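You operate a simulated robot arm through the tools that you are given. There is no shell and no other tool. Be economical: measure what you need, move in short steps, check, and stop when the job is done.

You are at the controls of a simulated robot arm. One attempt, no reset.

JOB
Put things in order on the matching bench. At the end: the black foam block from the matching bench stands where the clear drip cup stood; the yellow marker from the matching bench stands on top of the brown carton (marked "SEALS"); the clear drip cup from the matching bench stands where the yellow marker stood; the blue link bar from the matching bench is on the silver tin (marked "VARNISH"); whatever was shut is shut again. Leave all else as you found it, and nothing knocked over.

It is judged by the outcome, as a careful person would: the job done as asked, and still so three seconds after it is handed in. It fails if anything else is knocked over, pushed out of place, dropped, spilled or broken. Lids that push on must go on centred and level and be pressed home; caps that screw on are set level and turned clockwise until they are tight.

ROBOT AND FRAMES
A 7-joint arm with a two-finger parallel gripper, fixed in place. Base frame: the origin is at the foot of the arm, x ahead of it, y to its left, z up; the work surface is at about z = 0.82. Units: m, rad, N and s.
With the tool pointing down near the work surface it reaches from about 0.1 to 0.66 m from the base axis. Its first joint turns from -1.152 to 1.152 rad. Payload 1.57 kg.
The tool frame sits at the grasp point between the pads (the TCP): z along the fingers, y along the line on which they close. The tips reach 0.03 m beyond it. Largest opening 0.08 m; finger width 0.017, thickness 0.012; the body of the gripper, 0.04 by 0.082 m, starts 0.08 m behind the TCP.
Orientation is that of the tool frame in the base frame, as a unit quaternion [x, y, z, w]. With the fingers straight down and closing along the base's y, the tool's x points along the base's -x, its y along +y and its z along -z.

CONTROLS
- The arm moves only by the tool jog_arm. Its argument "targets" is one flat list of numbers, 7 for each row, row after row: the shift along the base's x, y, z in m, then the turn, a rotation vector about the base's x, y, z in rad, then the gripper command, from -1 (fully open) to 1 (shut), values between in proportion. In form: [x, y, z, wx, wy, wz, hand, x, y, z, wx, wy, wz, hand, ...]. A call has 1 to 12 rows; each row is the pose to reach, as a shift and turn from the pose commanded when the call began. Rows are played at 5 a second. More than 0.05 m and 0.15 rad between two rows, or a gripper value outside its range, and nothing of the call is played. Where a pose cannot be reached the arm comes as near as it can. A force on the tool above 40 N (or 10 N above the force at the start of the call, whichever is more), or a blocked arm, ends the call early, and 0.2 s more pass. Each finger travels about 0.072 m/s and halts on what it meets, pressing with about 33 N; the grip force reading is that of the motor and also rises with nothing between the fingers. The clock runs only during rows and for 0.2 s after the last one: add rows that repeat a pose to give the fingers time. The reply holds the time, the measured pose of the TCP, the force on the tool along the base axes, the opening and the grip force, in the units named above and with some noise, with the torque about the TCP (base axes, N m) and any sound that the robot's microphone picked up.
- Cameras (640 x 400 px; columns grow to the right, rows downward): "scene" is fixed at [0.0645, 0.462, 1.3976]; the picture's right is [-0.52, -0.85, 0.00], its down [-0.68, 0.41, -0.61] and it looks along [0.52, -0.32, -0.79] (base axes); focal length 310 px, centre (320, 200). "wrist" rides on the gripper at [0.072, -0.007, -0.122] in the tool frame; the picture's right is [0.09, 1.00, 0.00], its down [-0.84, 0.08, -0.54] and it looks along [-0.54, 0.05, 0.84] (tool axes); focal length 238 px, centre (320, 200). There is no depth. A picture from a camera that has moved, and an enlarged one, comes with that camera's place and axes in the base frame and with its lens.
- snapshot(camera): a new picture of that camera. The clock stands still meanwhile.
- close_up(camera, box): a new picture of the part [left, top, right, bottom] of that camera's present view, enlarged. The clock stands still meanwhile.
- hand_in(): hands the job in; it is judged then, once.

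Work in short steps. Places have to be worked out from the pictures, the camera data and where the tool is seen: move nearer, look again, correct. Check each grasp and each placing, and mend what went wrong. You have 120 turns and 68 pictures in all, those below and enlarged ones among them. Open the gripper and draw the arm clear of the work before you hand the job in, unless the task says otherwise; then end with one line.

The tools are called after "Call:" as a command line: name --argument value ..., lists and objects as JSON in quotes. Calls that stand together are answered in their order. jog_arm: Moves the arm, as the interface text tells. Its arguments: {"type":"object","properties":{"targets":{"type":"array"}},"required":["targets"]} The other tools are called the same way: snapshot (camera) takes a picture; close_up (camera, box) takes an enlarged picture of a part of a camera's view; hand_in () hands the job in.

At the start:

```text
time: 0.0
position: [0.2207, 0.2768, 1.1549]
tcp_rot: [0.0, 1.0, 0.0, 0.0]
ft_force: [0.3, 0.7, -0.4]
moment: [-0.02, -0.01, -0.01]
grip_width: 0.0801
grip_force: 0.2
```

scene: 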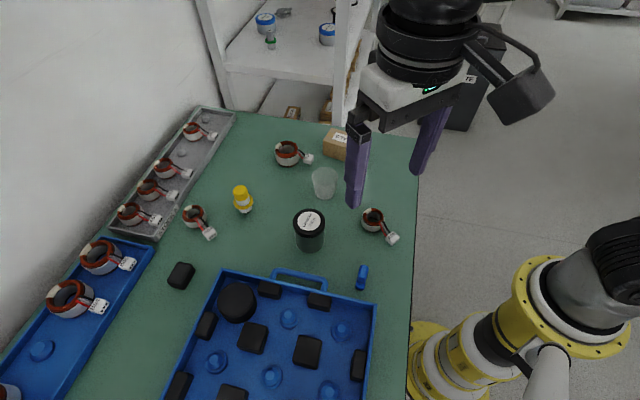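
wrist: 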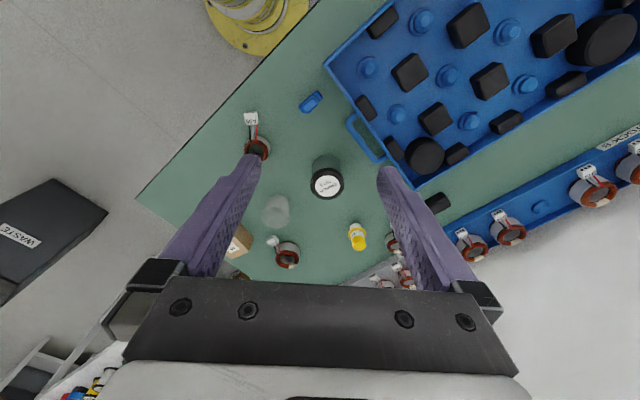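

I start by enlarging the scene to identify the objects and read the labels.

Call:
close_up --camera "scene" --box '[160, 120, 420, 290]'

Call:
close_up --camera "scene" --box '[200, 0, 400, 130]'

Call:
close_up --camera "wrist" --box '[180, 80, 480, 290]'

```text
2.35 times, centred on (290, 205) of scene
camera zoom: at [0.0645, 0.462, 1.3976], right [-0.52, -0.85, 0.0], down [-0.68, 0.41, -0.61], along [0.52, -0.32, -0.79], focal length 730 px, centre (391, 188)
```

zoom: 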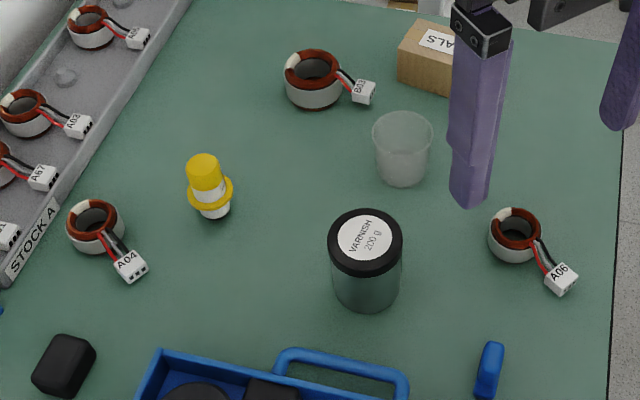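

```text
3.08 times, centred on (300, 65) of scene
camera zoom: at [0.0645, 0.462, 1.3976], right [-0.52, -0.85, 0.0], down [-0.68, 0.41, -0.61], along [0.52, -0.32, -0.79], focal length 955 px, centre (382, 615)
```

zoom: 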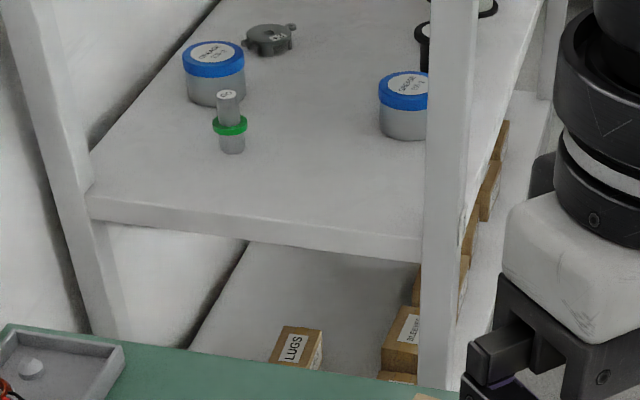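

```text
1.90 times, centred on (330, 185) of wrist
camera zoom: at [0.1483, 0.2697, 1.2769], right [-0.09, 1.0, 0.0], down [0.84, 0.08, 0.54], along [0.54, 0.05, -0.84], focal length 454 px, centre (301, 229)
```

zoom: 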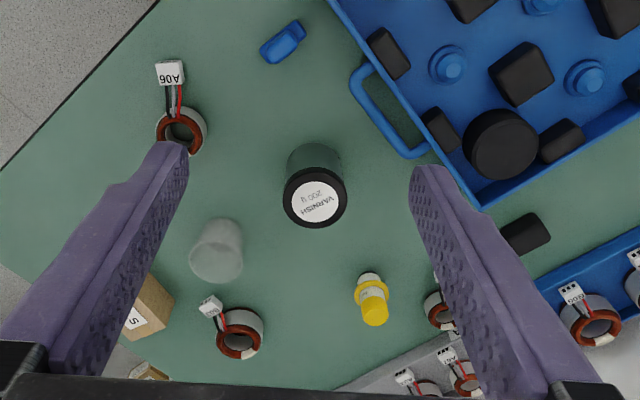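

The tin "VARNISH" is the black-lidded jar at about (0.364, 0.304), the marker is at about (0.506, 0.392), the cup at about (0.456, 0.207) and the loose foam block at about (0.413, 0.552). I move toward the marker for a closer look.

Call:
jog_arm --targets '[0.035, 0.02, -0.02, 0, 0, 0, -1, 0.07, 0.04, -0.04, 0, 0, 0, -1, 0.105, 0.06, -0.06, 0, 0, 0, -1, 0.14, 0.08, -0.08, 0, 0, 0, -1, 0.175, 0.1, -0.1, 0, 0, 0, -1, 0.21, 0.115, -0.12, 0, 0, 0, -1, 0.21, 0.115, -0.12, 0, 0, 0, -1]'

Call:
snapshot --camera "wrist"

Call:
snapshot --camera "scene"

```text
time: 1.6
position: [0.4305, 0.3919, 1.0332]
tcp_rot: [0.0, 1.0, 0.0, 0.0]
ft_force: [0.6, -0.8, -0.1]
moment: [0.0, -0.02, 0.02]
grip_width: 0.08
grip_force: 0.0
```

```text
62 pictures are left
camera wrist: at [0.359, 0.384, 1.1552], right [-0.09, 1.0, 0.0], down [0.84, 0.08, 0.54], along [0.54, 0.05, -0.84], focal length 238 px, centre (320, 200)
```

wrist: 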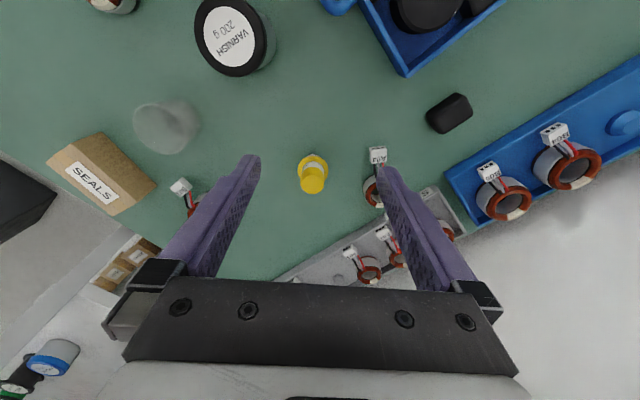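

```text
61 pictures are left
```

scene: 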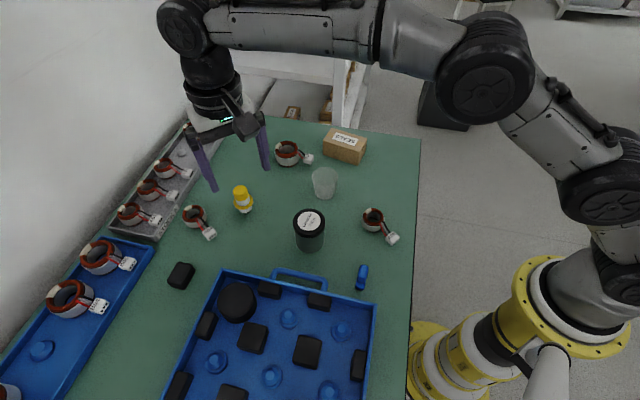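

Marker is confirmed at about (0.503, 0.389). I zoom in on the carton and the marker to get their geometry.

Call:
close_up --camera "wrist" --box '[30, 90, 210, 230]'

Call:
close_up --camera "scene" --box '[220, 110, 380, 220]'

```text
2.86 times, centred on (120, 160) of wrist
camera zoom: at [0.359, 0.384, 1.1552], right [-0.09, 1.0, 0.0], down [0.84, 0.08, 0.54], along [0.54, 0.05, -0.84], focal length 681 px, centre (891, 314)
```

zoom: 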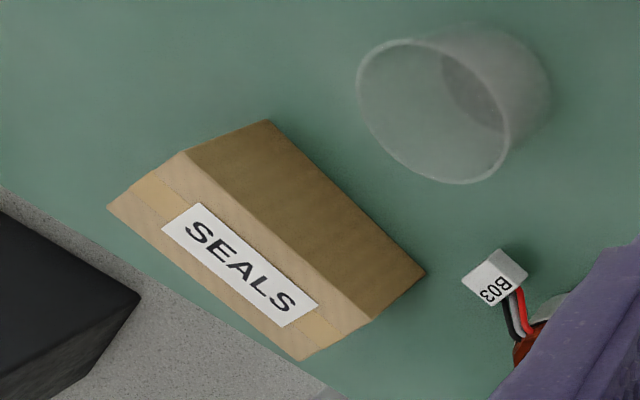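

```text
3.64 times, centred on (300, 165) of scene
camera zoom: at [0.0645, 0.462, 1.3976], right [-0.52, -0.85, 0.0], down [-0.68, 0.41, -0.61], along [0.52, -0.32, -0.79], focal length 1128 px, centre (393, 327)
```

zoom: 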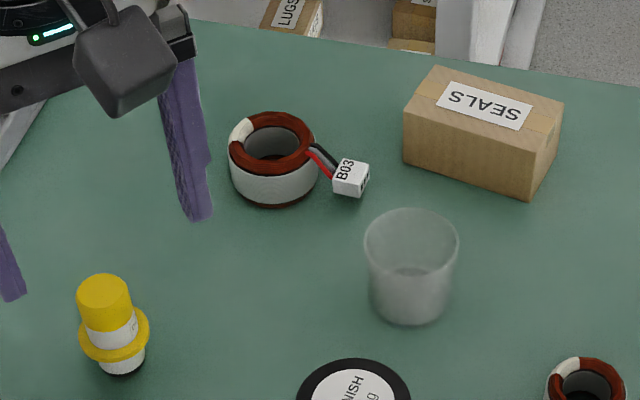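

Carton top centre is about (0.543, 0.091, 0.868), and the marker is about 0.08 m tall with a flange low down. I move above the marker and check alignment.

Call:
jog_arm --targets '[0.036, -0.002, 0, 0, 0, 0, -1, 0.072, -0.003, 0, 0, 0, 0, -1, 0.072, -0.003, -0.04, 0, 0, 0, -1, 0.072, -0.003, -0.085, 0, 0, 0, -1, 0.072, -0.003, -0.085, 0, 0, 0, -1]'

Call:
snapshot --camera "wrist"

Call:
close_up --camera "scene" --box '[160, 110, 320, 220]'

```text
time: 2.8
position: [0.5031, 0.3883, 0.9477]
tcp_rot: [0.0, 1.0, 0.0, 0.0]
ft_force: [0.6, 0.7, 0.0]
moment: [0.02, 0.02, -0.01]
grip_width: 0.0801
grip_force: 0.0
out of reach, approached as far as the arm can: row 2
```

```text
58 pictures are left
camera wrist: at [0.4305, 0.3813, 1.0692], right [-0.09, 1.0, 0.0], down [0.84, 0.08, 0.54], along [0.54, 0.05, -0.84], focal length 238 px, centre (320, 200)
```

wrist: 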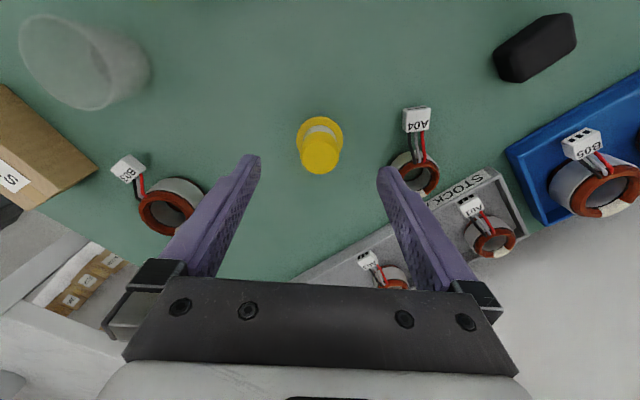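

```text
3.64 times, centred on (240, 165) of scene
camera zoom: at [0.0645, 0.462, 1.3976], right [-0.52, -0.85, 0.0], down [-0.68, 0.41, -0.61], along [0.52, -0.32, -0.79], focal length 1128 px, centre (611, 327)
```

zoom: 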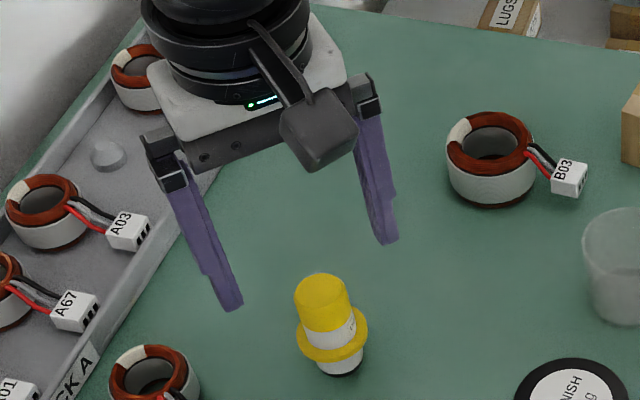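

Alignment is good. I descend to z≈0.888 and close on the cap.

Call:
jog_arm --targets '[0, 0, -0.03, 0, 0, 0, -1, 0, 0, -0.06, 0, 0, 0, -1, 0, 0, -0.06, 0, 0, 0, -1, 0, 0, -0.06, 0, 0, 0, 0.2, 0, 0, -0.06, 0, 0, 0, 0.6, 0, 0, -0.06, 0, 0, 0, 0.6, 0, 0, -0.06, 0, 0, 0, 0.6]'

Call:
close_up --camera "scene" --box '[160, 110, 320, 220]'

```text
time: 4.4
position: [0.503, 0.3892, 0.8906]
tcp_rot: [0.0, 1.0, 0.0, 0.0]
ft_force: [-0.5, -0.4, -0.7]
moment: [0.01, 0.0, -0.03]
grip_width: 0.0399
grip_force: 32.4
```

```text
3.64 times, centred on (240, 165) of scene
camera zoom: at [0.0645, 0.462, 1.3976], right [-0.52, -0.85, 0.0], down [-0.68, 0.41, -0.61], along [0.52, -0.32, -0.79], focal length 1128 px, centre (611, 327)
```

zoom: 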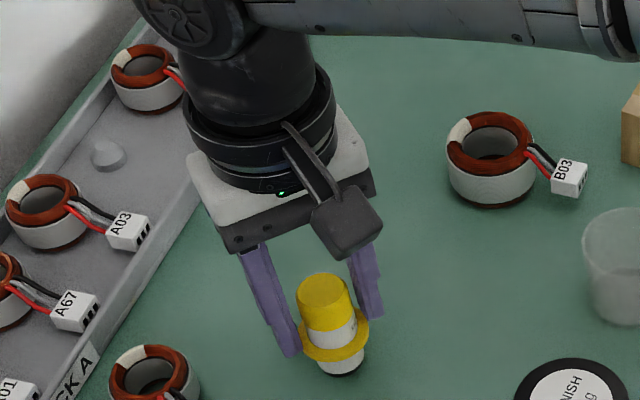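

The fingers halted at 0.040 m, so the tips are on the flange rather than the cap. I reopen a little, rise 12 mm and regrip on the cap itself.

Call:
jog_arm --targets '[0, 0, 0, 0, 0, 0, -0.4, 0, 0, 0, 0, 0, 0, -0.4, 0, 0, 0.012, 0, 0, 0, -0.4, 0, 0, 0.012, 0, 0, 0, -0.4, 0, 0, 0.012, 0, 0, 0, 0.2, 0, 0, 0.012, 0, 0, 0, 0.7, 0, 0, 0.012, 0, 0, 0, 0.7, 0, 0, 0.012, 0, 0, 0, 0.7]'

Call:
close_up --camera "scene" --box '[160, 110, 320, 220]'

```text
time: 6.2
position: [0.5046, 0.3889, 0.9028]
tcp_rot: [0.0, 1.0, 0.0, 0.0]
ft_force: [0.1, -0.2, 0.5]
moment: [0.01, -0.01, 0.0]
grip_width: 0.0285
grip_force: 33.4
```

```text
3.64 times, centred on (240, 165) of scene
camera zoom: at [0.0644, 0.462, 1.3976], right [-0.52, -0.85, 0.0], down [-0.68, 0.41, -0.61], along [0.52, -0.32, -0.79], focal length 1128 px, centre (611, 327)
```

zoom: 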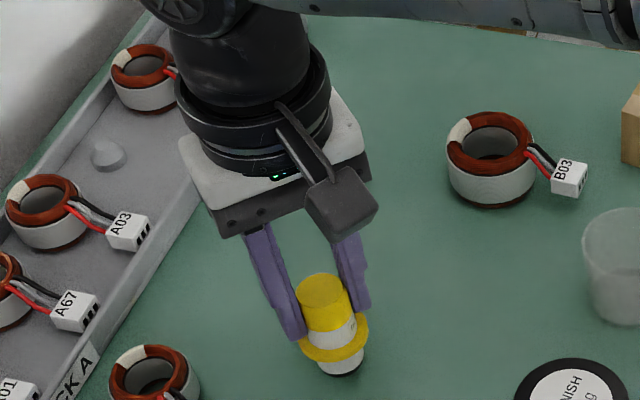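

Cap gripped at 28.5 mm. I lift slightly while drawing inward and check that the whole marker comes along.

Call:
jog_arm --targets '[0, 0, 0.01, 0, 0, 0, 0.7, 0, 0, 0.025, 0, 0, 0, 0.7, -0.02, -0.02, 0.05, 0, 0, 0, 0.7, -0.05, -0.05, 0.07, 0, 0, 0, 0.7, -0.05, -0.05, 0.07, 0, 0, 0, 0.7]'

Call:
snapshot --camera "scene"

```text
time: 7.4
position: [0.4522, 0.3386, 0.9718]
tcp_rot: [0.001, 1.0, -0.001, -0.001]
ft_force: [0.1, 0.2, 0.3]
moment: [0.01, -0.02, 0.02]
grip_width: 0.012
grip_force: 0.0
```

```text
54 pictures are left
```

scene: 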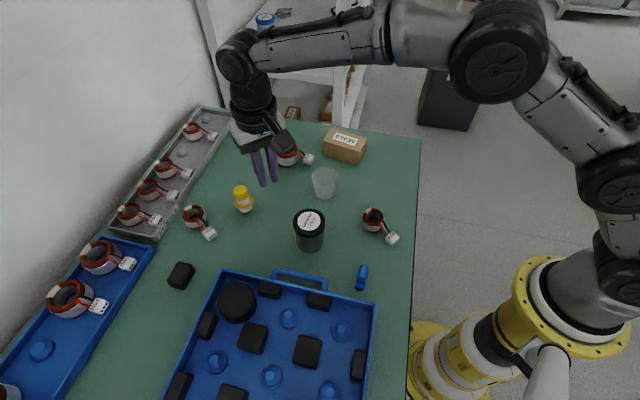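

The fingers slipped off the cap (gripper is empty), but the marker is still standing. I zoom in to check its pose and real height.

Call:
close_up --camera "scene" --box '[210, 170, 280, 220]'

Call:
close_up --camera "wrist" --box '[270, 60, 470, 200]'

```text
8.00 times, centred on (245, 195) of scene
camera zoom: at [0.0644, 0.4619, 1.3976], right [-0.52, -0.85, 0.0], down [-0.68, 0.41, -0.61], along [0.52, -0.32, -0.79], focal length 2482 px, centre (920, 240)
```

zoom: 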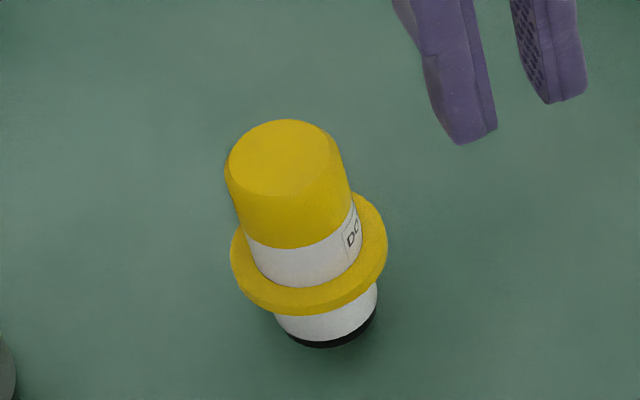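

```text
2.86 times, centred on (370, 130) of wrist
camera zoom: at [0.3797, 0.3317, 1.0929], right [-0.09, 1.0, 0.0], down [0.84, 0.08, 0.54], along [0.54, 0.05, -0.84], focal length 681 px, centre (177, 400)
```

zoom: 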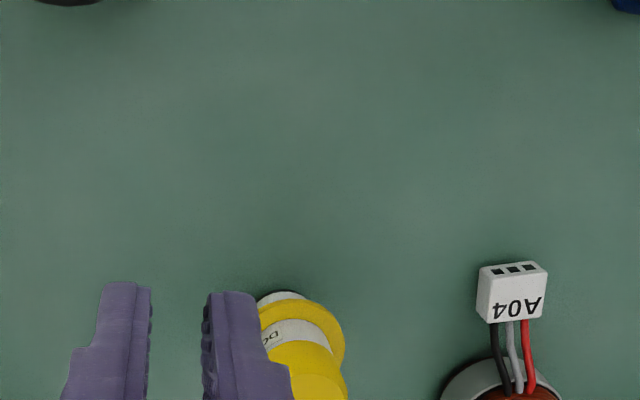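

Marker still stands upright at about (0.507, 0.388), height ≈0.073 and flange at z≈0.851 with diameter 0.04. The cap is slippery, so I'll grip it on the wide collar with the pads centred on it.

Call:
jog_arm --targets '[0, 0, 0, 0, 0, 0, -1, 0, 0, 0, 0, 0, 0, -1, 0, 0, 0, 0, 0, 0, -1, 0.02, 0.02, -0.01, 0, 0, 0, -1, 0.052, 0.05, -0.024, 0, 0, 0, -1, 0.052, 0.05, -0.06, 0, 0, 0, -1, 0.052, 0.05, -0.09, 0, 0, 0, -1, 0.052, 0.05, -0.115, 0, 0, 0, -1, 0.052, 0.05, -0.115, 0, 0, 0, -1]'

Call:
jog_arm --targets '[0, 0, 0, 0, 0, 0, 0, 0, 0, 0, 0, 0, 0, 0.6, 0, 0, 0, 0, 0, 0, 0.8, 0, 0, 0, 0, 0, 0, 0.8, 0, 0, 0, 0, 0, 0, 0.8, 0, 0, 0.003, 0, 0, 0, 0.8, 0, 0, 0.006, 0, 0, 0, 0.8, 0, 0, 0.01, 0, 0, 0, 0.8, 0, 0, 0.01, 0, 0, 0, 0.8]'

Call:
close_up --camera "scene" --box '[160, 110, 320, 220]'

```text
time: 9.4
position: [0.5045, 0.3904, 0.8568]
tcp_rot: [0.0, 1.0, 0.0, 0.0]
ft_force: [-0.7, 0.4, 0.1]
moment: [0.02, 0.0, 0.04]
grip_width: 0.0796
grip_force: 0.0
```

```text
time: 11.4
position: [0.5033, 0.3905, 0.8667]
tcp_rot: [0.001, 1.0, 0.0, 0.0]
ft_force: [-0.1, -0.1, -0.8]
moment: [0.0, 0.02, -0.03]
grip_width: 0.0404
grip_force: 32.8
```

```text
3.64 times, centred on (240, 165) of scene
camera zoom: at [0.0645, 0.462, 1.3976], right [-0.52, -0.85, 0.0], down [-0.68, 0.41, -0.61], along [0.52, -0.32, -0.79], focal length 1128 px, centre (611, 327)
```

zoom: 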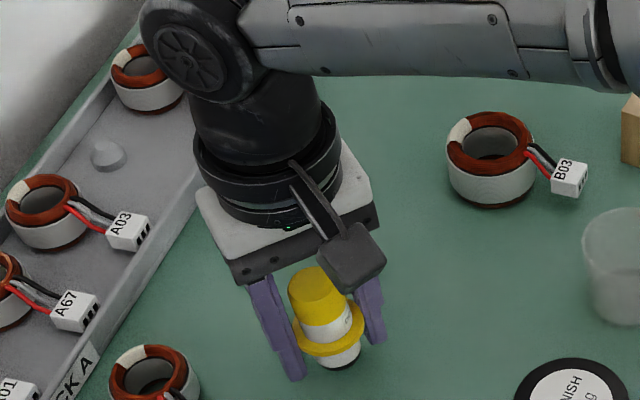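

The marker lifts with the collar grip, leaning slightly. I raise it and look at the tilt.

Call:
jog_arm --targets '[0, 0, 0.01, 0, 0, 0, 0.8, 0, 0, 0.025, 0, 0, 0, 0.8, -0.01, -0.01, 0.045, 0, 0, 0, 0.8, -0.03, -0.03, 0.07, 0, 0, 0, 0.8, -0.05, -0.05, 0.09, 0, 0, 0, 0.8, -0.05, -0.05, 0.09, 0, 0, 0, 0.8]'

Call:
close_up --camera "scene" --box '[190, 110, 330, 200]'

Call:
close_up --camera "wrist" --box '[220, 60, 420, 200]'

```text
time: 12.8
position: [0.4554, 0.3412, 0.9584]
tcp_rot: [0.0, 1.0, 0.001, 0.0]
ft_force: [0.5, -0.2, 0.2]
moment: [0.01, 0.01, 0.04]
grip_width: 0.0404
grip_force: 33.4
```

```text
4.44 times, centred on (260, 155) of scene
camera zoom: at [0.0645, 0.462, 1.3976], right [-0.52, -0.85, 0.0], down [-0.68, 0.41, -0.61], along [0.52, -0.32, -0.79], focal length 1379 px, centre (587, 400)
```

zoom: 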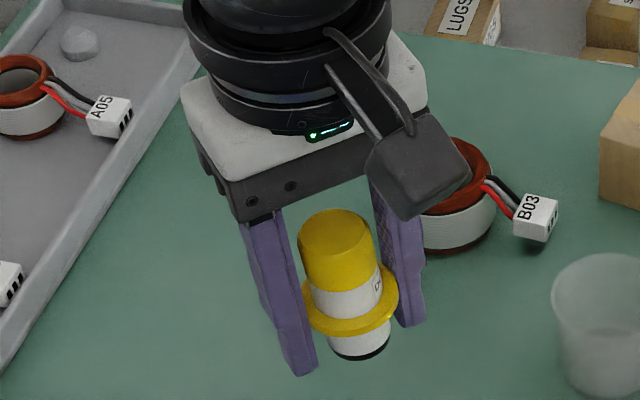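

```text
2.86 times, centred on (320, 130) of wrist
camera zoom: at [0.3835, 0.3338, 1.0793], right [-0.09, 1.0, 0.0], down [0.84, 0.08, 0.54], along [0.54, 0.05, -0.84], focal length 681 px, centre (320, 400)
```

zoom: 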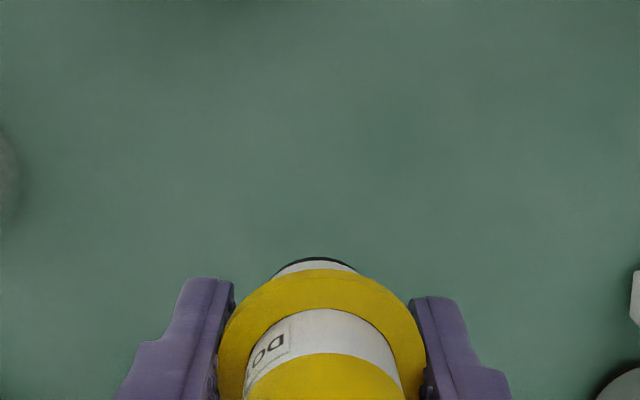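

Firm grip, slight lean of a few degrees. I carry it over to above the carton at z≈0.965, then check.

Call:
jog_arm --targets '[0, 0, 0.015, 0, 0, 0, 0.8, 0.01, -0.04, 0.015, 0, 0, 0, 0.8, 0.025, -0.085, 0.015, 0, 0, 0, 0.8, 0.04, -0.13, 0.015, 0, 0, 0, 0.8, 0.055, -0.175, 0.015, 0, 0, 0, 0.8, 0.07, -0.215, 0.015, 0, 0, 0, 0.8, 0.086, -0.249, 0.005, 0, 0, 0, 0.8, 0.086, -0.249, -0.03, 0, 0, 0, 0.8, 0.086, -0.249, -0.03, 0, 0, 0, 0.8]'

Call:
close_up --camera "scene" --box '[280, 80, 420, 180]'

Call:
snapshot --camera "wrist"

```text
time: 14.8
position: [0.5393, 0.0924, 0.926]
tcp_rot: [0.0, 1.0, 0.0, 0.001]
ft_force: [1.1, 0.0, 0.2]
moment: [-0.01, 0.0, -0.01]
grip_width: 0.0405
grip_force: 32.8
```

```text
4.00 times, centred on (350, 130) of scene
camera zoom: at [0.0645, 0.462, 1.3976], right [-0.52, -0.85, 0.0], down [-0.68, 0.41, -0.61], along [0.52, -0.32, -0.79], focal length 1241 px, centre (200, 480)
```

zoom: 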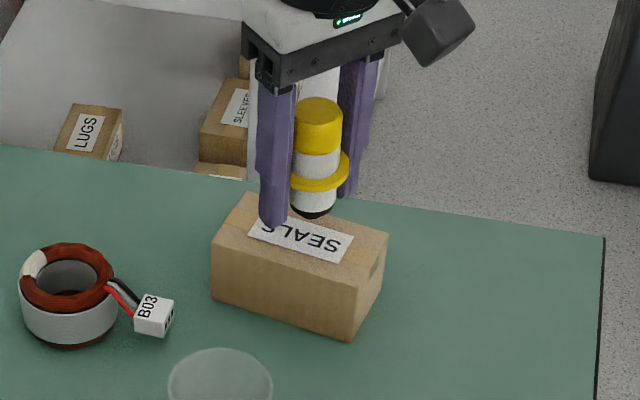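

```text
47 pictures are left
camera wrist: at [0.4679, 0.0841, 1.0486], right [-0.09, 1.0, 0.0], down [0.84, 0.08, 0.54], along [0.54, 0.05, -0.84], focal length 238 px, centre (320, 200)
```

wrist: 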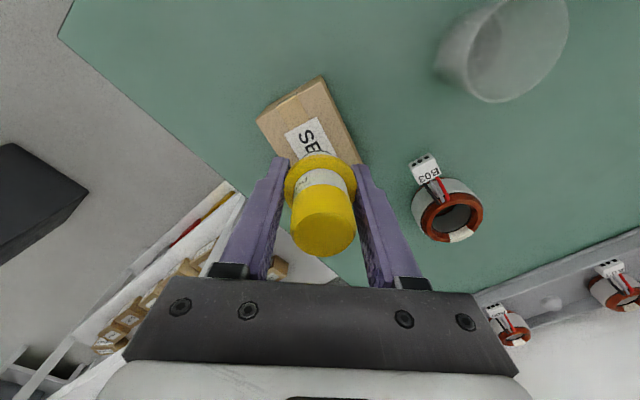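

Marker hangs nearly upright over the carton. I enlarge the wrist view to determine centring relative to the carton top.

Call:
close_up --camera "wrist" --box '[230, 60, 400, 200]'

```text
2.86 times, centred on (315, 130) of wrist
camera zoom: at [0.4679, 0.0841, 1.0486], right [-0.09, 1.0, 0.0], down [0.84, 0.08, 0.54], along [0.54, 0.05, -0.84], focal length 681 px, centre (334, 400)
```

zoom: 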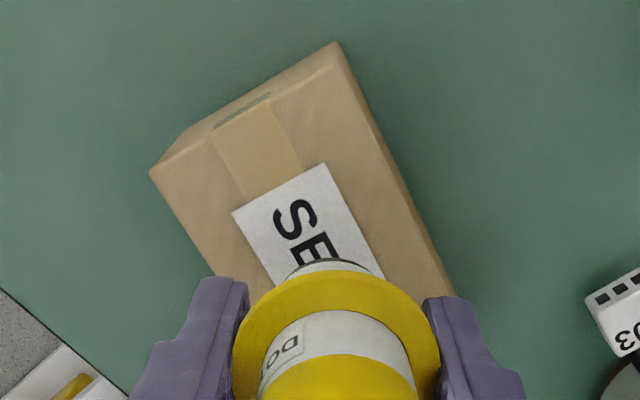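

Carton centre computes to (0.545, 0.090); the marker is within a few mm. I nudge and lower gently to contact.

Call:
jog_arm --targets '[0.002, -0.002, -0.01, 0, 0, 0, 0.8, 0.002, -0.002, -0.017, 0, 0, 0, 0.8, 0.002, -0.002, -0.019, 0, 0, 0, 0.8, 0.002, -0.002, -0.021, 0, 0, 0, 0.8, 0.002, -0.002, -0.021, 0, 0, 0, 0.8]'

Call:
close_up --camera "scene" --box '[310, 80, 400, 170]'

```text
time: 16.0
position: [0.5417, 0.089, 0.9067]
tcp_rot: [0.0, 1.0, 0.0, 0.001]
ft_force: [-1.8, 0.0, 6.2]
moment: [-0.01, 0.04, -0.02]
grip_width: 0.0405
grip_force: 32.7
```

```text
4.44 times, centred on (355, 125) of scene
camera zoom: at [0.0643, 0.4619, 1.3976], right [-0.52, -0.85, 0.0], down [-0.68, 0.41, -0.61], along [0.52, -0.32, -0.79], focal length 1379 px, centre (164, 533)
```

zoom: 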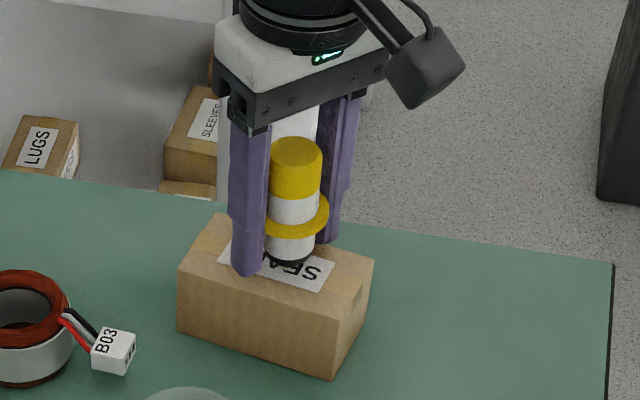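

Contact felt (6 N up). I open slowly and check that the marker stands before withdrawing.

Call:
jog_arm --targets '[0, 0, 0, 0, 0, 0, -0.05, 0, 0, 0, 0, 0, 0, -0.15, 0, 0, 0, 0, 0, 0, -0.4, 0, 0, 0, 0, 0, 0, -0.9, 0, 0, 0, 0, 0, 0, -0.9]'

Call:
close_up --camera "scene" --box '[310, 80, 400, 170]'

```text
time: 17.2
position: [0.5405, 0.088, 0.9057]
tcp_rot: [-0.001, 1.0, 0.0, 0.001]
ft_force: [1.0, 0.4, -0.6]
moment: [0.0, 0.02, -0.01]
grip_width: 0.0758
grip_force: 0.0
```

```text
4.44 times, centred on (355, 125) of scene
camera zoom: at [0.0645, 0.462, 1.3976], right [-0.52, -0.85, 0.0], down [-0.68, 0.41, -0.61], along [0.52, -0.32, -0.79], focal length 1379 px, centre (164, 533)
```

zoom: 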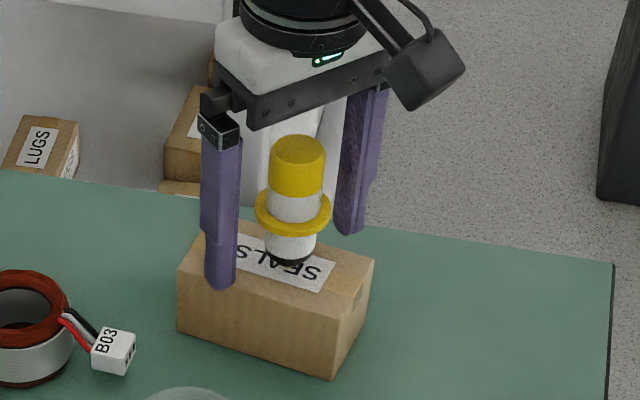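

Marker stands, but looks toward the carton's far edge by about 1 cm. I check with the wrist camera.

Call:
close_up --camera "wrist" --box '[230, 60, 430, 220]'

```text
2.50 times, centred on (330, 140) of wrist
camera zoom: at [0.4693, 0.0812, 1.0279], right [-0.09, 1.0, 0.0], down [0.84, 0.08, 0.54], along [0.54, 0.05, -0.84], focal length 596 px, centre (295, 350)
```

zoom: 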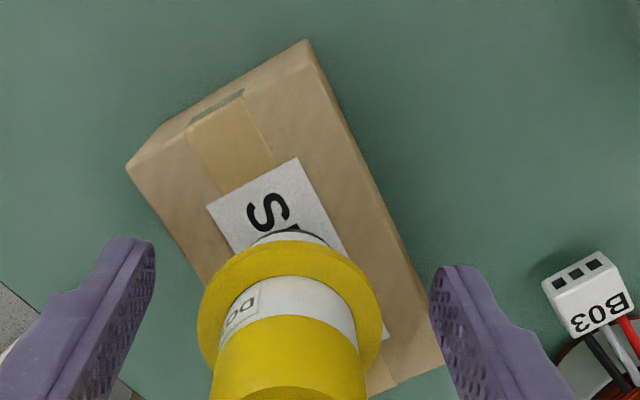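

The two views disagree slightly, so I withdraw straight up to get an unobstructed look.

Call:
jog_arm --targets '[0, 0, 0.03, 0, 0, 0, -1, 0, 0, 0.07, 0, 0, 0, -1, 0, 0, 0.1, 0, 0, 0, -1, -0.04, 0, 0.12, 0, 0, 0, -1, -0.08, 0.01, 0.14, 0, 0, 0, -1, -0.12, 0.03, 0.14, 0, 0, 0, -1, -0.12, 0.03, 0.14, 0, 0, 0, -1]'

Call:
snapshot --camera "wrist"

Call:
close_up --camera "scene" --box '[310, 90, 390, 170]'

```text
time: 18.8
position: [0.4243, 0.1188, 1.045]
tcp_rot: [0.0, 1.0, 0.0, 0.0]
ft_force: [-0.5, 0.2, -0.3]
moment: [-0.05, 0.02, -0.02]
grip_width: 0.08
grip_force: 0.1
```

```text
42 pictures are left
camera wrist: at [0.3518, 0.1096, 1.1668], right [-0.09, 1.0, 0.0], down [0.84, 0.08, 0.54], along [0.54, 0.05, -0.84], focal length 238 px, centre (320, 200)
```

wrist: 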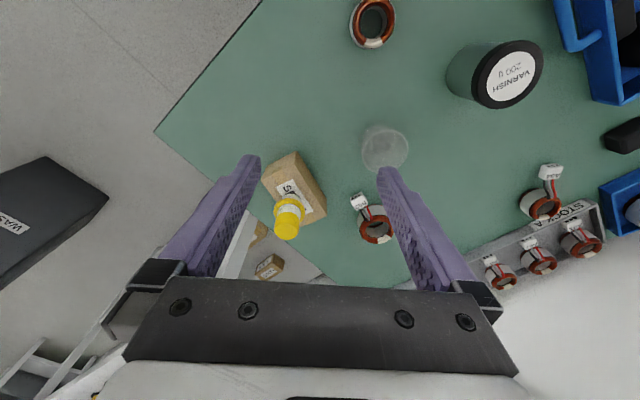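

```text
5.00 times, centred on (350, 130) of scene
camera zoom: at [0.0644, 0.462, 1.3976], right [-0.52, -0.85, 0.0], down [-0.68, 0.41, -0.61], along [0.52, -0.32, -0.79], focal length 1551 px, centre (170, 550)
```

zoom: 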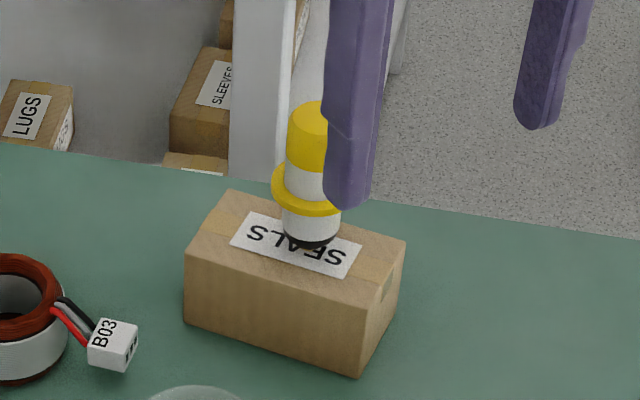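

The marker stands upright with its whole base within the carton top, so I leave it. Next the cup: I zoom for its size, contents and position.

Call:
close_up --camera "wrist" --box '[330, 100, 450, 190]'

Call:
close_up --camera "scene" --box '[285, 150, 365, 210]'

```text
4.44 times, centred on (390, 145) of wrist
camera zoom: at [0.3518, 0.1096, 1.1668], right [-0.09, 1.0, 0.0], down [0.84, 0.08, 0.54], along [0.54, 0.05, -0.84], focal length 1059 px, centre (9, 444)
```

zoom: 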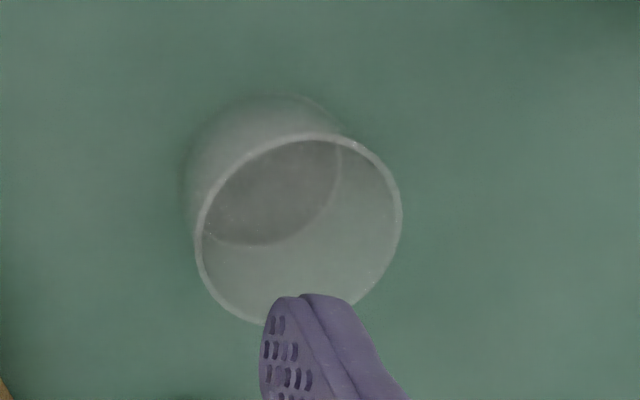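

```text
6.67 times, centred on (325, 180) of scene
camera zoom: at [0.0644, 0.462, 1.3976], right [-0.52, -0.85, 0.0], down [-0.68, 0.41, -0.61], along [0.52, -0.32, -0.79], focal length 2068 px, centre (287, 333)
```

zoom: 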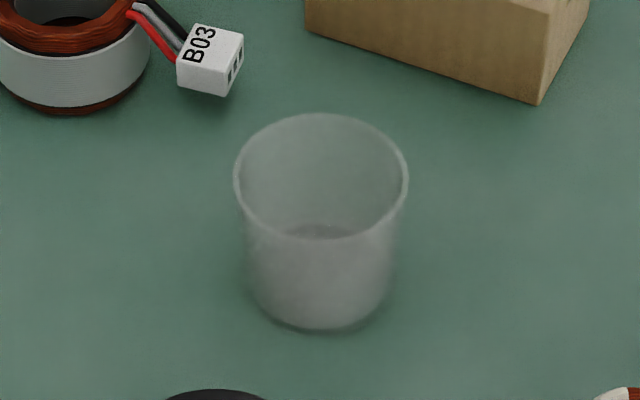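

Cup centre is about (0.457, 0.205), rim diameter ≈0.059, height ≈0.058, apparently empty. I move above it and check alignment.

Call:
jog_arm --targets '[0.01, 0.04, -0.01, 0, 0, 0, -1, 0.025, 0.075, -0.03, 0, 0, 0, -1, 0.033, 0.086, -0.07, 0, 0, 0, -1, 0.033, 0.086, -0.1, 0, 0, 0, -1, 0.033, 0.086, -0.1, 0, 0, 0, -1]'

Call:
close_up --camera "wrist" --box '[200, 60, 440, 220]'

```text
time: 20.0
position: [0.4563, 0.2052, 0.9436]
tcp_rot: [0.0, 1.0, -0.001, 0.0]
ft_force: [-0.2, -0.4, -0.1]
moment: [0.01, 0.0, -0.02]
grip_width: 0.0801
grip_force: 0.2
```

```text
2.50 times, centred on (320, 140) of wrist
camera zoom: at [0.3843, 0.1973, 1.0658], right [-0.09, 1.0, 0.0], down [0.84, 0.08, 0.54], along [0.54, 0.05, -0.84], focal length 596 px, centre (320, 350)
```

zoom: 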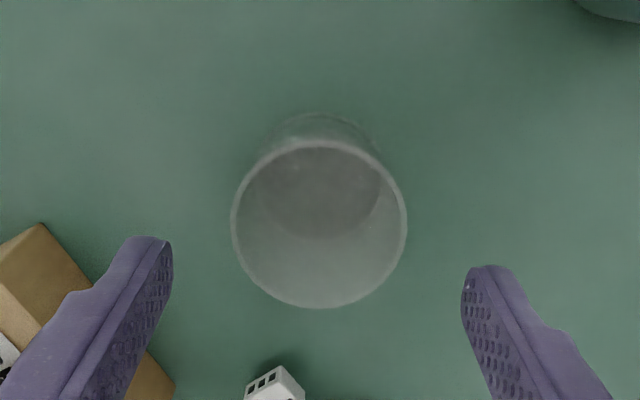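

Rim centre reads (0.455, 0.203). I descend to z≈0.868 and close.

Call:
jog_arm --targets '[0, -0.001, -0.04, 0, 0, 0, -1, 0, -0.001, -0.075, 0, 0, 0, -1, 0, -0.001, -0.075, 0, 0, 0, -1, 0, -0.001, -0.075, 0, 0, 0, -0.4, 0, -0.001, -0.075, 0, 0, 0, 0.2, 0, -0.001, -0.075, 0, 0, 0, 0.2, 0, -0.001, -0.075, 0, 0, 0, 0.2]'

Call:
close_up --camera "scene" --box '[260, 110, 400, 220]'

```text
time: 21.6
position: [0.4555, 0.2059, 0.8723]
tcp_rot: [0.0, 1.0, 0.0, 0.0]
ft_force: [-0.1, 0.0, 0.3]
moment: [0.0, 0.02, 0.03]
grip_width: 0.0562
grip_force: 33.3
```

```text
3.64 times, centred on (330, 165) of scene
camera zoom: at [0.0645, 0.462, 1.3976], right [-0.52, -0.85, 0.0], down [-0.68, 0.41, -0.61], along [0.52, -0.32, -0.79], focal length 1128 px, centre (284, 327)
```

zoom: 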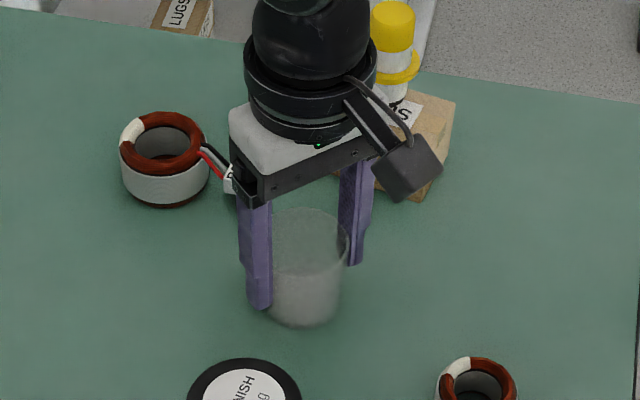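

Gripped at 56 mm. I lift a little, slowly, and check it comes along.

Call:
jog_arm --targets '[0, 0, 0.004, 0, 0, 0, 0.2, 0, 0, 0.01, 0, 0, 0, 0.2, 0, 0, 0.02, 0, 0, 0, 0.2, 0, 0, 0.04, 0, 0, 0, 0.2, 0, 0, 0.04, 0, 0, 0, 0.2]'

Call:
close_up --camera "scene" --box '[260, 110, 400, 220]'

```text
time: 22.8
position: [0.4552, 0.2045, 0.9115]
tcp_rot: [0.0, 1.0, 0.0, 0.0]
ft_force: [0.3, 0.1, -0.4]
moment: [-0.01, 0.01, -0.02]
grip_width: 0.056
grip_force: 33.5
```

```text
3.64 times, centred on (330, 165) of scene
camera zoom: at [0.0645, 0.462, 1.3976], right [-0.52, -0.85, 0.0], down [-0.68, 0.41, -0.61], along [0.52, -0.32, -0.79], focal length 1128 px, centre (284, 327)
```

zoom: 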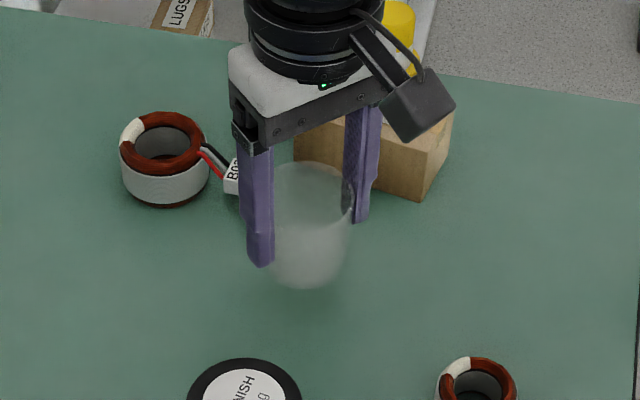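

Cup is lifted level. I carry it to above the marker's old place (0.505, 0.388).

Call:
jog_arm --targets '[0, 0.01, 0.02, 0, 0, 0, 0.2, 0.008, 0.045, 0.03, 0, 0, 0, 0.2, 0.018, 0.08, 0.03, 0, 0, 0, 0.2, 0.028, 0.115, 0.03, 0, 0, 0, 0.2, 0.04, 0.15, 0.025, 0, 0, 0, 0.2, 0.049, 0.184, 0.015, 0, 0, 0, 0.2, 0.049, 0.184, -0.01, 0, 0, 0, 0.2, 0.049, 0.184, -0.025, 0, 0, 0, 0.2, 0.049, 0.184, -0.025, 0, 0, 0, 0.2]'

Call:
snapshot --camera "scene"

```text
time: 24.8
position: [0.503, 0.3855, 0.8825]
tcp_rot: [-0.001, 1.0, -0.001, 0.0]
ft_force: [0.1, 0.1, -0.6]
moment: [-0.02, -0.02, 0.0]
grip_width: 0.0559
grip_force: 33.0
```

```text
35 pictures are left
```

scene: 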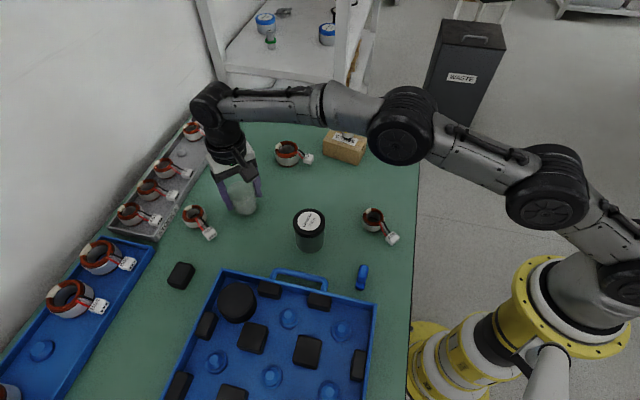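

I don't see the yellow marker clearly on the carton; I zoom there before going on.

Call:
close_up --camera "scene" --box '[290, 70, 430, 180]'

```text
3.64 times, centred on (360, 125) of scene
camera zoom: at [0.0645, 0.462, 1.3976], right [-0.52, -0.85, 0.0], down [-0.68, 0.41, -0.61], along [0.52, -0.32, -0.79], focal length 1128 px, centre (174, 473)
```

zoom: 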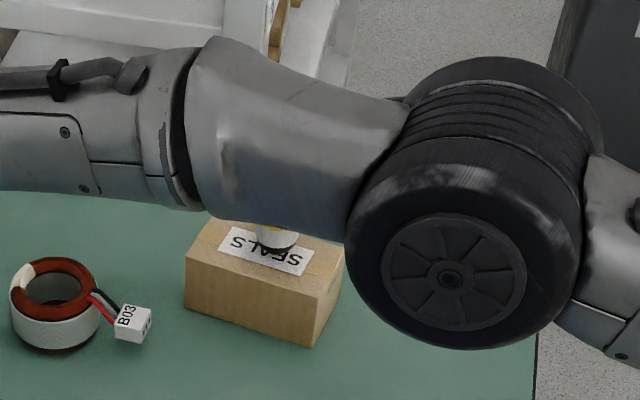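

The marker still stands there, only hidden by the arm. I now lower the cup to the bench with a small correction.

Call:
jog_arm --targets '[0.001, 0.002, -0.005, 0, 0, 0, 0.2, 0.001, 0.002, -0.009, 0, 0, 0, 0.2, 0.001, 0.002, -0.011, 0, 0, 0, 0.2, 0.001, 0.002, -0.013, 0, 0, 0, 0.2, 0.001, 0.002, -0.013, 0, 0, 0, 0.2]'

```text
time: 26.0
position: [0.5038, 0.3893, 0.8727]
tcp_rot: [0.0, 1.0, -0.001, -0.001]
ft_force: [1.1, -0.8, -0.9]
moment: [0.01, -0.01, 0.0]
grip_width: 0.0559
grip_force: 33.1
```

No contact yet; I continue down in 1 mm steps.

Call:
jog_arm --targets '[0, 0, -0.001, 0, 0, 0, 0.2, 0, 0, -0.002, 0, 0, 0, 0.2, 0, 0, -0.003, 0, 0, 0, 0.2, 0, 0, -0.003, 0, 0, 0, 0.2]'

```text
time: 27.0
position: [0.5054, 0.3904, 0.8709]
tcp_rot: [-0.001, 1.0, 0.0, 0.001]
ft_force: [-1.6, -0.7, 7.5]
moment: [0.11, 0.1, 0.05]
grip_width: 0.056
grip_force: 33.1
```

Contact (7.5 N). I release gently and rise clear.

Call:
jog_arm --targets '[0, 0, 0, 0, 0, 0, -0.45, 0, 0, 0, 0, 0, 0, -0.6, 0, 0, 0, 0, 0, 0, -1, 0, 0, 0, 0, 0, 0, -1, 0, 0, 0, 0, 0, 0, -1, 0, 0, 0.02, 0, 0, 0, -1, 0, 0, 0.05, 0, 0, 0, -1, -0.02, 0, 0.08, 0, 0, 0, -1, -0.05, 0, 0.11, 0, 0, 0, -1, -0.05, 0, 0.11, 0, 0, 0, -1]'

Call:
snapshot --camera "scene"

Call:
snapshot --camera "wrist"

```text
time: 29.2
position: [0.4537, 0.3906, 0.9795]
tcp_rot: [0.0, 1.0, 0.0, -0.001]
ft_force: [-0.3, -0.4, -0.1]
moment: [-0.01, 0.02, 0.01]
grip_width: 0.0798
grip_force: 0.1
```

```text
33 pictures are left
```

scene: 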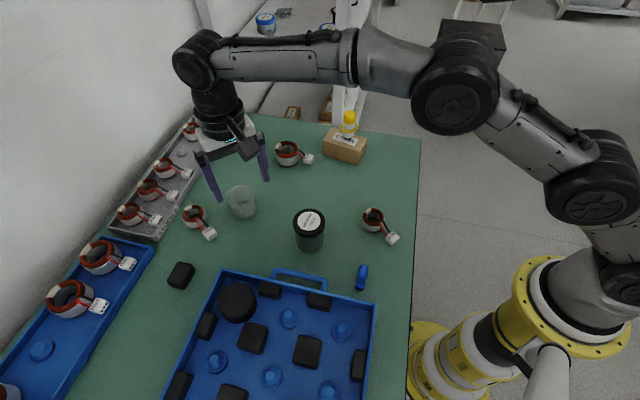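

```text
32 pictures are left
camera wrist: at [0.3815, 0.3822, 1.1017], right [-0.09, 1.0, 0.0], down [0.84, 0.08, 0.54], along [0.54, 0.05, -0.84], focal length 238 px, centre (320, 200)
```

wrist: 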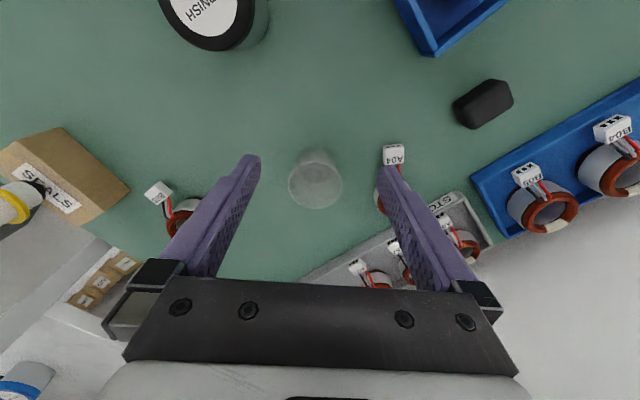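

Cup stands in place and the marker is upright on its carton. Now the foam block: I zoom in both views.

Call:
close_up --camera "wrist" --box '[430, 60, 540, 150]'

Call:
close_up --camera "scene" --box '[140, 240, 220, 300]'

```text
4.44 times, centred on (485, 105) of wrist
camera zoom: at [0.3815, 0.3822, 1.1017], right [-0.09, 1.0, 0.0], down [0.84, 0.08, 0.54], along [0.54, 0.05, -0.84], focal length 1059 px, centre (-413, 622)
```

zoom: 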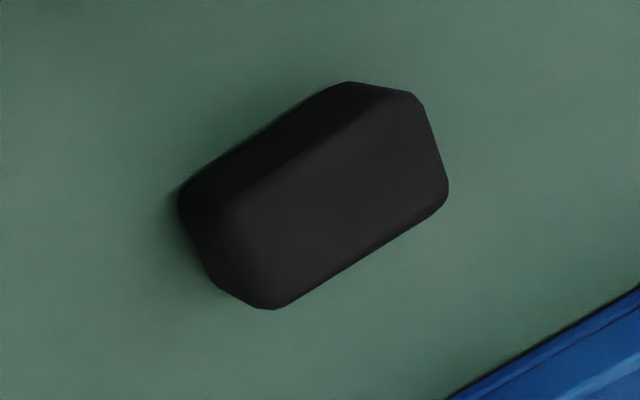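

```text
6.67 times, centred on (180, 270) of scene
camera zoom: at [0.0644, 0.462, 1.3976], right [-0.52, -0.85, 0.0], down [-0.68, 0.41, -0.61], along [0.52, -0.32, -0.79], focal length 2068 px, centre (1253, -267)
```

zoom: 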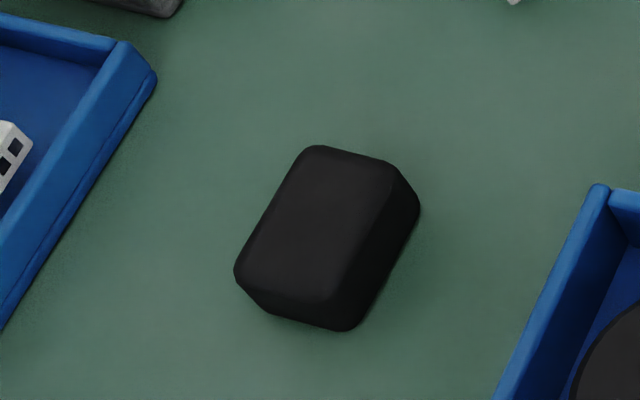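

The block measures about 0.042 × 0.03, centred near (0.416, 0.556) with its long axis along (-0.7, 0.7), at radius ≈0.69. I'll grip along its long axis with the tool tilted outward; first yaw by +45° while moving closer.

Call:
jog_arm --targets '[-0.015, 0.01, 0, 0, 0, 0.14, -1, -0.03, 0.02, 0, 0, 0, 0.28, -1, -0.045, 0.035, 0, 0, 0, 0.42, -1, -0.06, 0.05, 0, 0, 0, 0.56, -1, -0.074, 0.07, 0, 0, 0, 0.7, -1, -0.074, 0.07, 0, 0, 0, 0.785, -1, -0.074, 0.07, 0, 0, 0, 0.785, -1]'

Call:
jog_arm --targets '[0.005, 0.01, 0, 0.09, -0.09, 0, -1, 0.015, 0.03, 0, 0.18, -0.18, 0, -1, 0.023, 0.05, 0, 0.26, -0.26, 0, -1, 0.03, 0.07, 0, 0.318, -0.318, 0, -1, 0.03, 0.07, 0, 0.318, -0.318, 0, -1]'

Call:
snapshot --camera "wrist"

Call:
snapshot --camera "scene"

```text
time: 30.8
position: [0.3796, 0.4603, 0.9807]
tcp_rot: [-0.384, 0.923, 0.0, 0.0]
ft_force: [-0.5, 0.2, 0.0]
moment: [0.01, 0.01, -0.03]
grip_width: 0.0799
grip_force: 0.0
```

```text
time: 32.0
position: [0.4106, 0.5304, 0.9796]
tcp_rot: [-0.373, 0.9, 0.086, 0.206]
ft_force: [-0.3, 0.4, -1.1]
moment: [-0.02, 0.01, -0.04]
grip_width: 0.0798
grip_force: 0.1
```

```text
29 pictures are left
camera wrist: at [0.3313, 0.4396, 1.0579], right [-0.76, 0.65, -0.04], down [0.31, 0.42, 0.85], along [0.57, 0.64, -0.52], focal length 238 px, centre (320, 200)
```

wrist: 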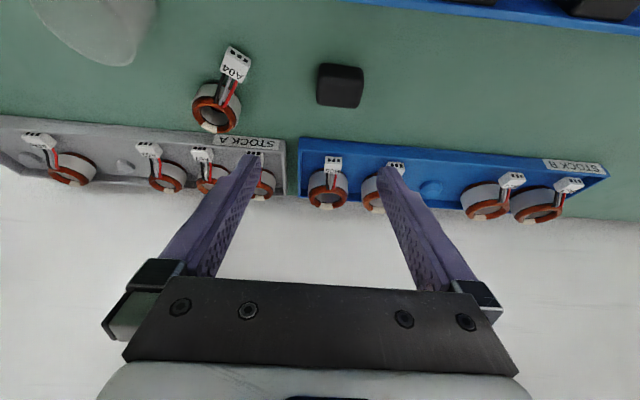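

```text
28 pictures are left
```

scene: 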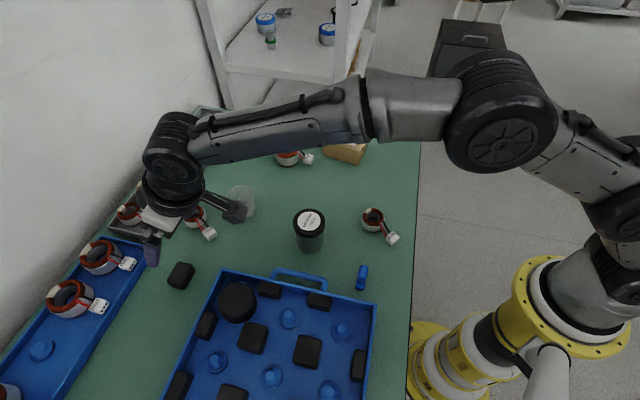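

Reached fine with 26° tilt. Block top centre reads about (0.414, 0.553). I lower toward it, to tips just above the block, and look.

Call:
jog_arm --targets '[-0.002, 0.008, -0.03, 0, 0, 0, -1, -0.003, 0.015, -0.06, 0, 0, 0, -1, -0.003, 0.015, -0.085, 0, 0, 0, -1, -0.003, 0.015, -0.085, 0, 0, 0, -1]'

Call:
snapshot --camera "wrist"

Call:
close_up --camera "scene" --box '[120, 190, 260, 300]'

```text
time: 33.0
position: [0.4083, 0.5426, 0.894]
tcp_rot: [-0.373, 0.9, 0.085, 0.207]
ft_force: [-0.1, 0.1, -0.7]
moment: [0.0, -0.01, -0.01]
grip_width: 0.0801
grip_force: 0.0
```

```text
27 pictures are left
camera wrist: at [0.3304, 0.4537, 0.9733], right [-0.76, 0.65, -0.04], down [0.31, 0.42, 0.85], along [0.57, 0.64, -0.52], focal length 238 px, centre (320, 200)
```

wrist: 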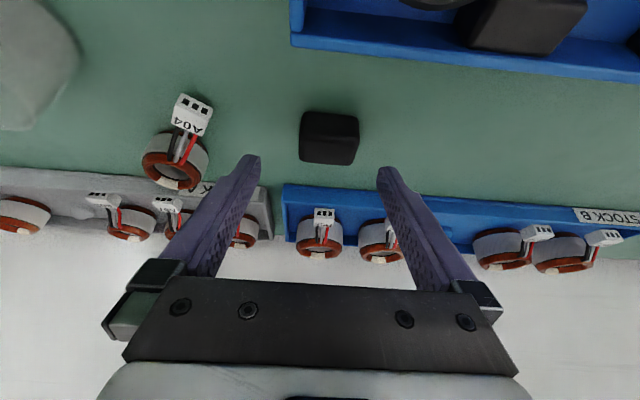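

```text
3.64 times, centred on (190, 245) of scene
camera zoom: at [0.0645, 0.462, 1.3976], right [-0.52, -0.85, 0.0], down [-0.68, 0.41, -0.61], along [0.52, -0.32, -0.79], focal length 1128 px, centre (793, 36)
```

zoom: 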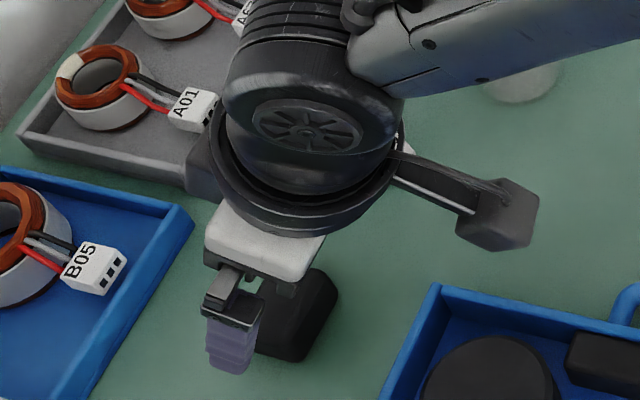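

Block lies between the fingers, a few mm to one side. I descend to z≈0.855 with a small correction, then close.

Call:
jog_arm --targets '[-0.003, 0.002, -0.015, 0, 0, 0, -1, -0.003, 0.002, -0.03, 0, 0, 0, -1, -0.003, 0.002, -0.038, 0, 0, 0, -1, -0.003, 0.002, -0.038, 0, 0, 0, -1]'

Call:
snapshot --camera "wrist"

```text
time: 34.0
position: [0.4059, 0.5449, 0.8567]
tcp_rot: [-0.373, 0.9, 0.086, 0.207]
ft_force: [-0.6, 0.6, 0.5]
moment: [-0.01, -0.01, -0.01]
grip_width: 0.0802
grip_force: 0.1
```

```text
25 pictures are left
camera wrist: at [0.3267, 0.4566, 0.9356], right [-0.76, 0.65, -0.04], down [0.31, 0.42, 0.85], along [0.57, 0.64, -0.52], focal length 238 px, centre (320, 200)
```

wrist: 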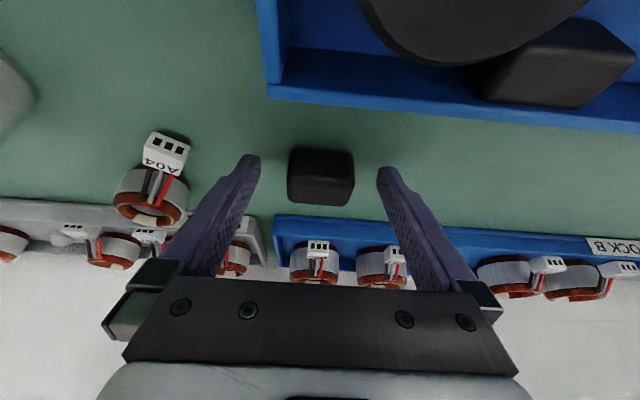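

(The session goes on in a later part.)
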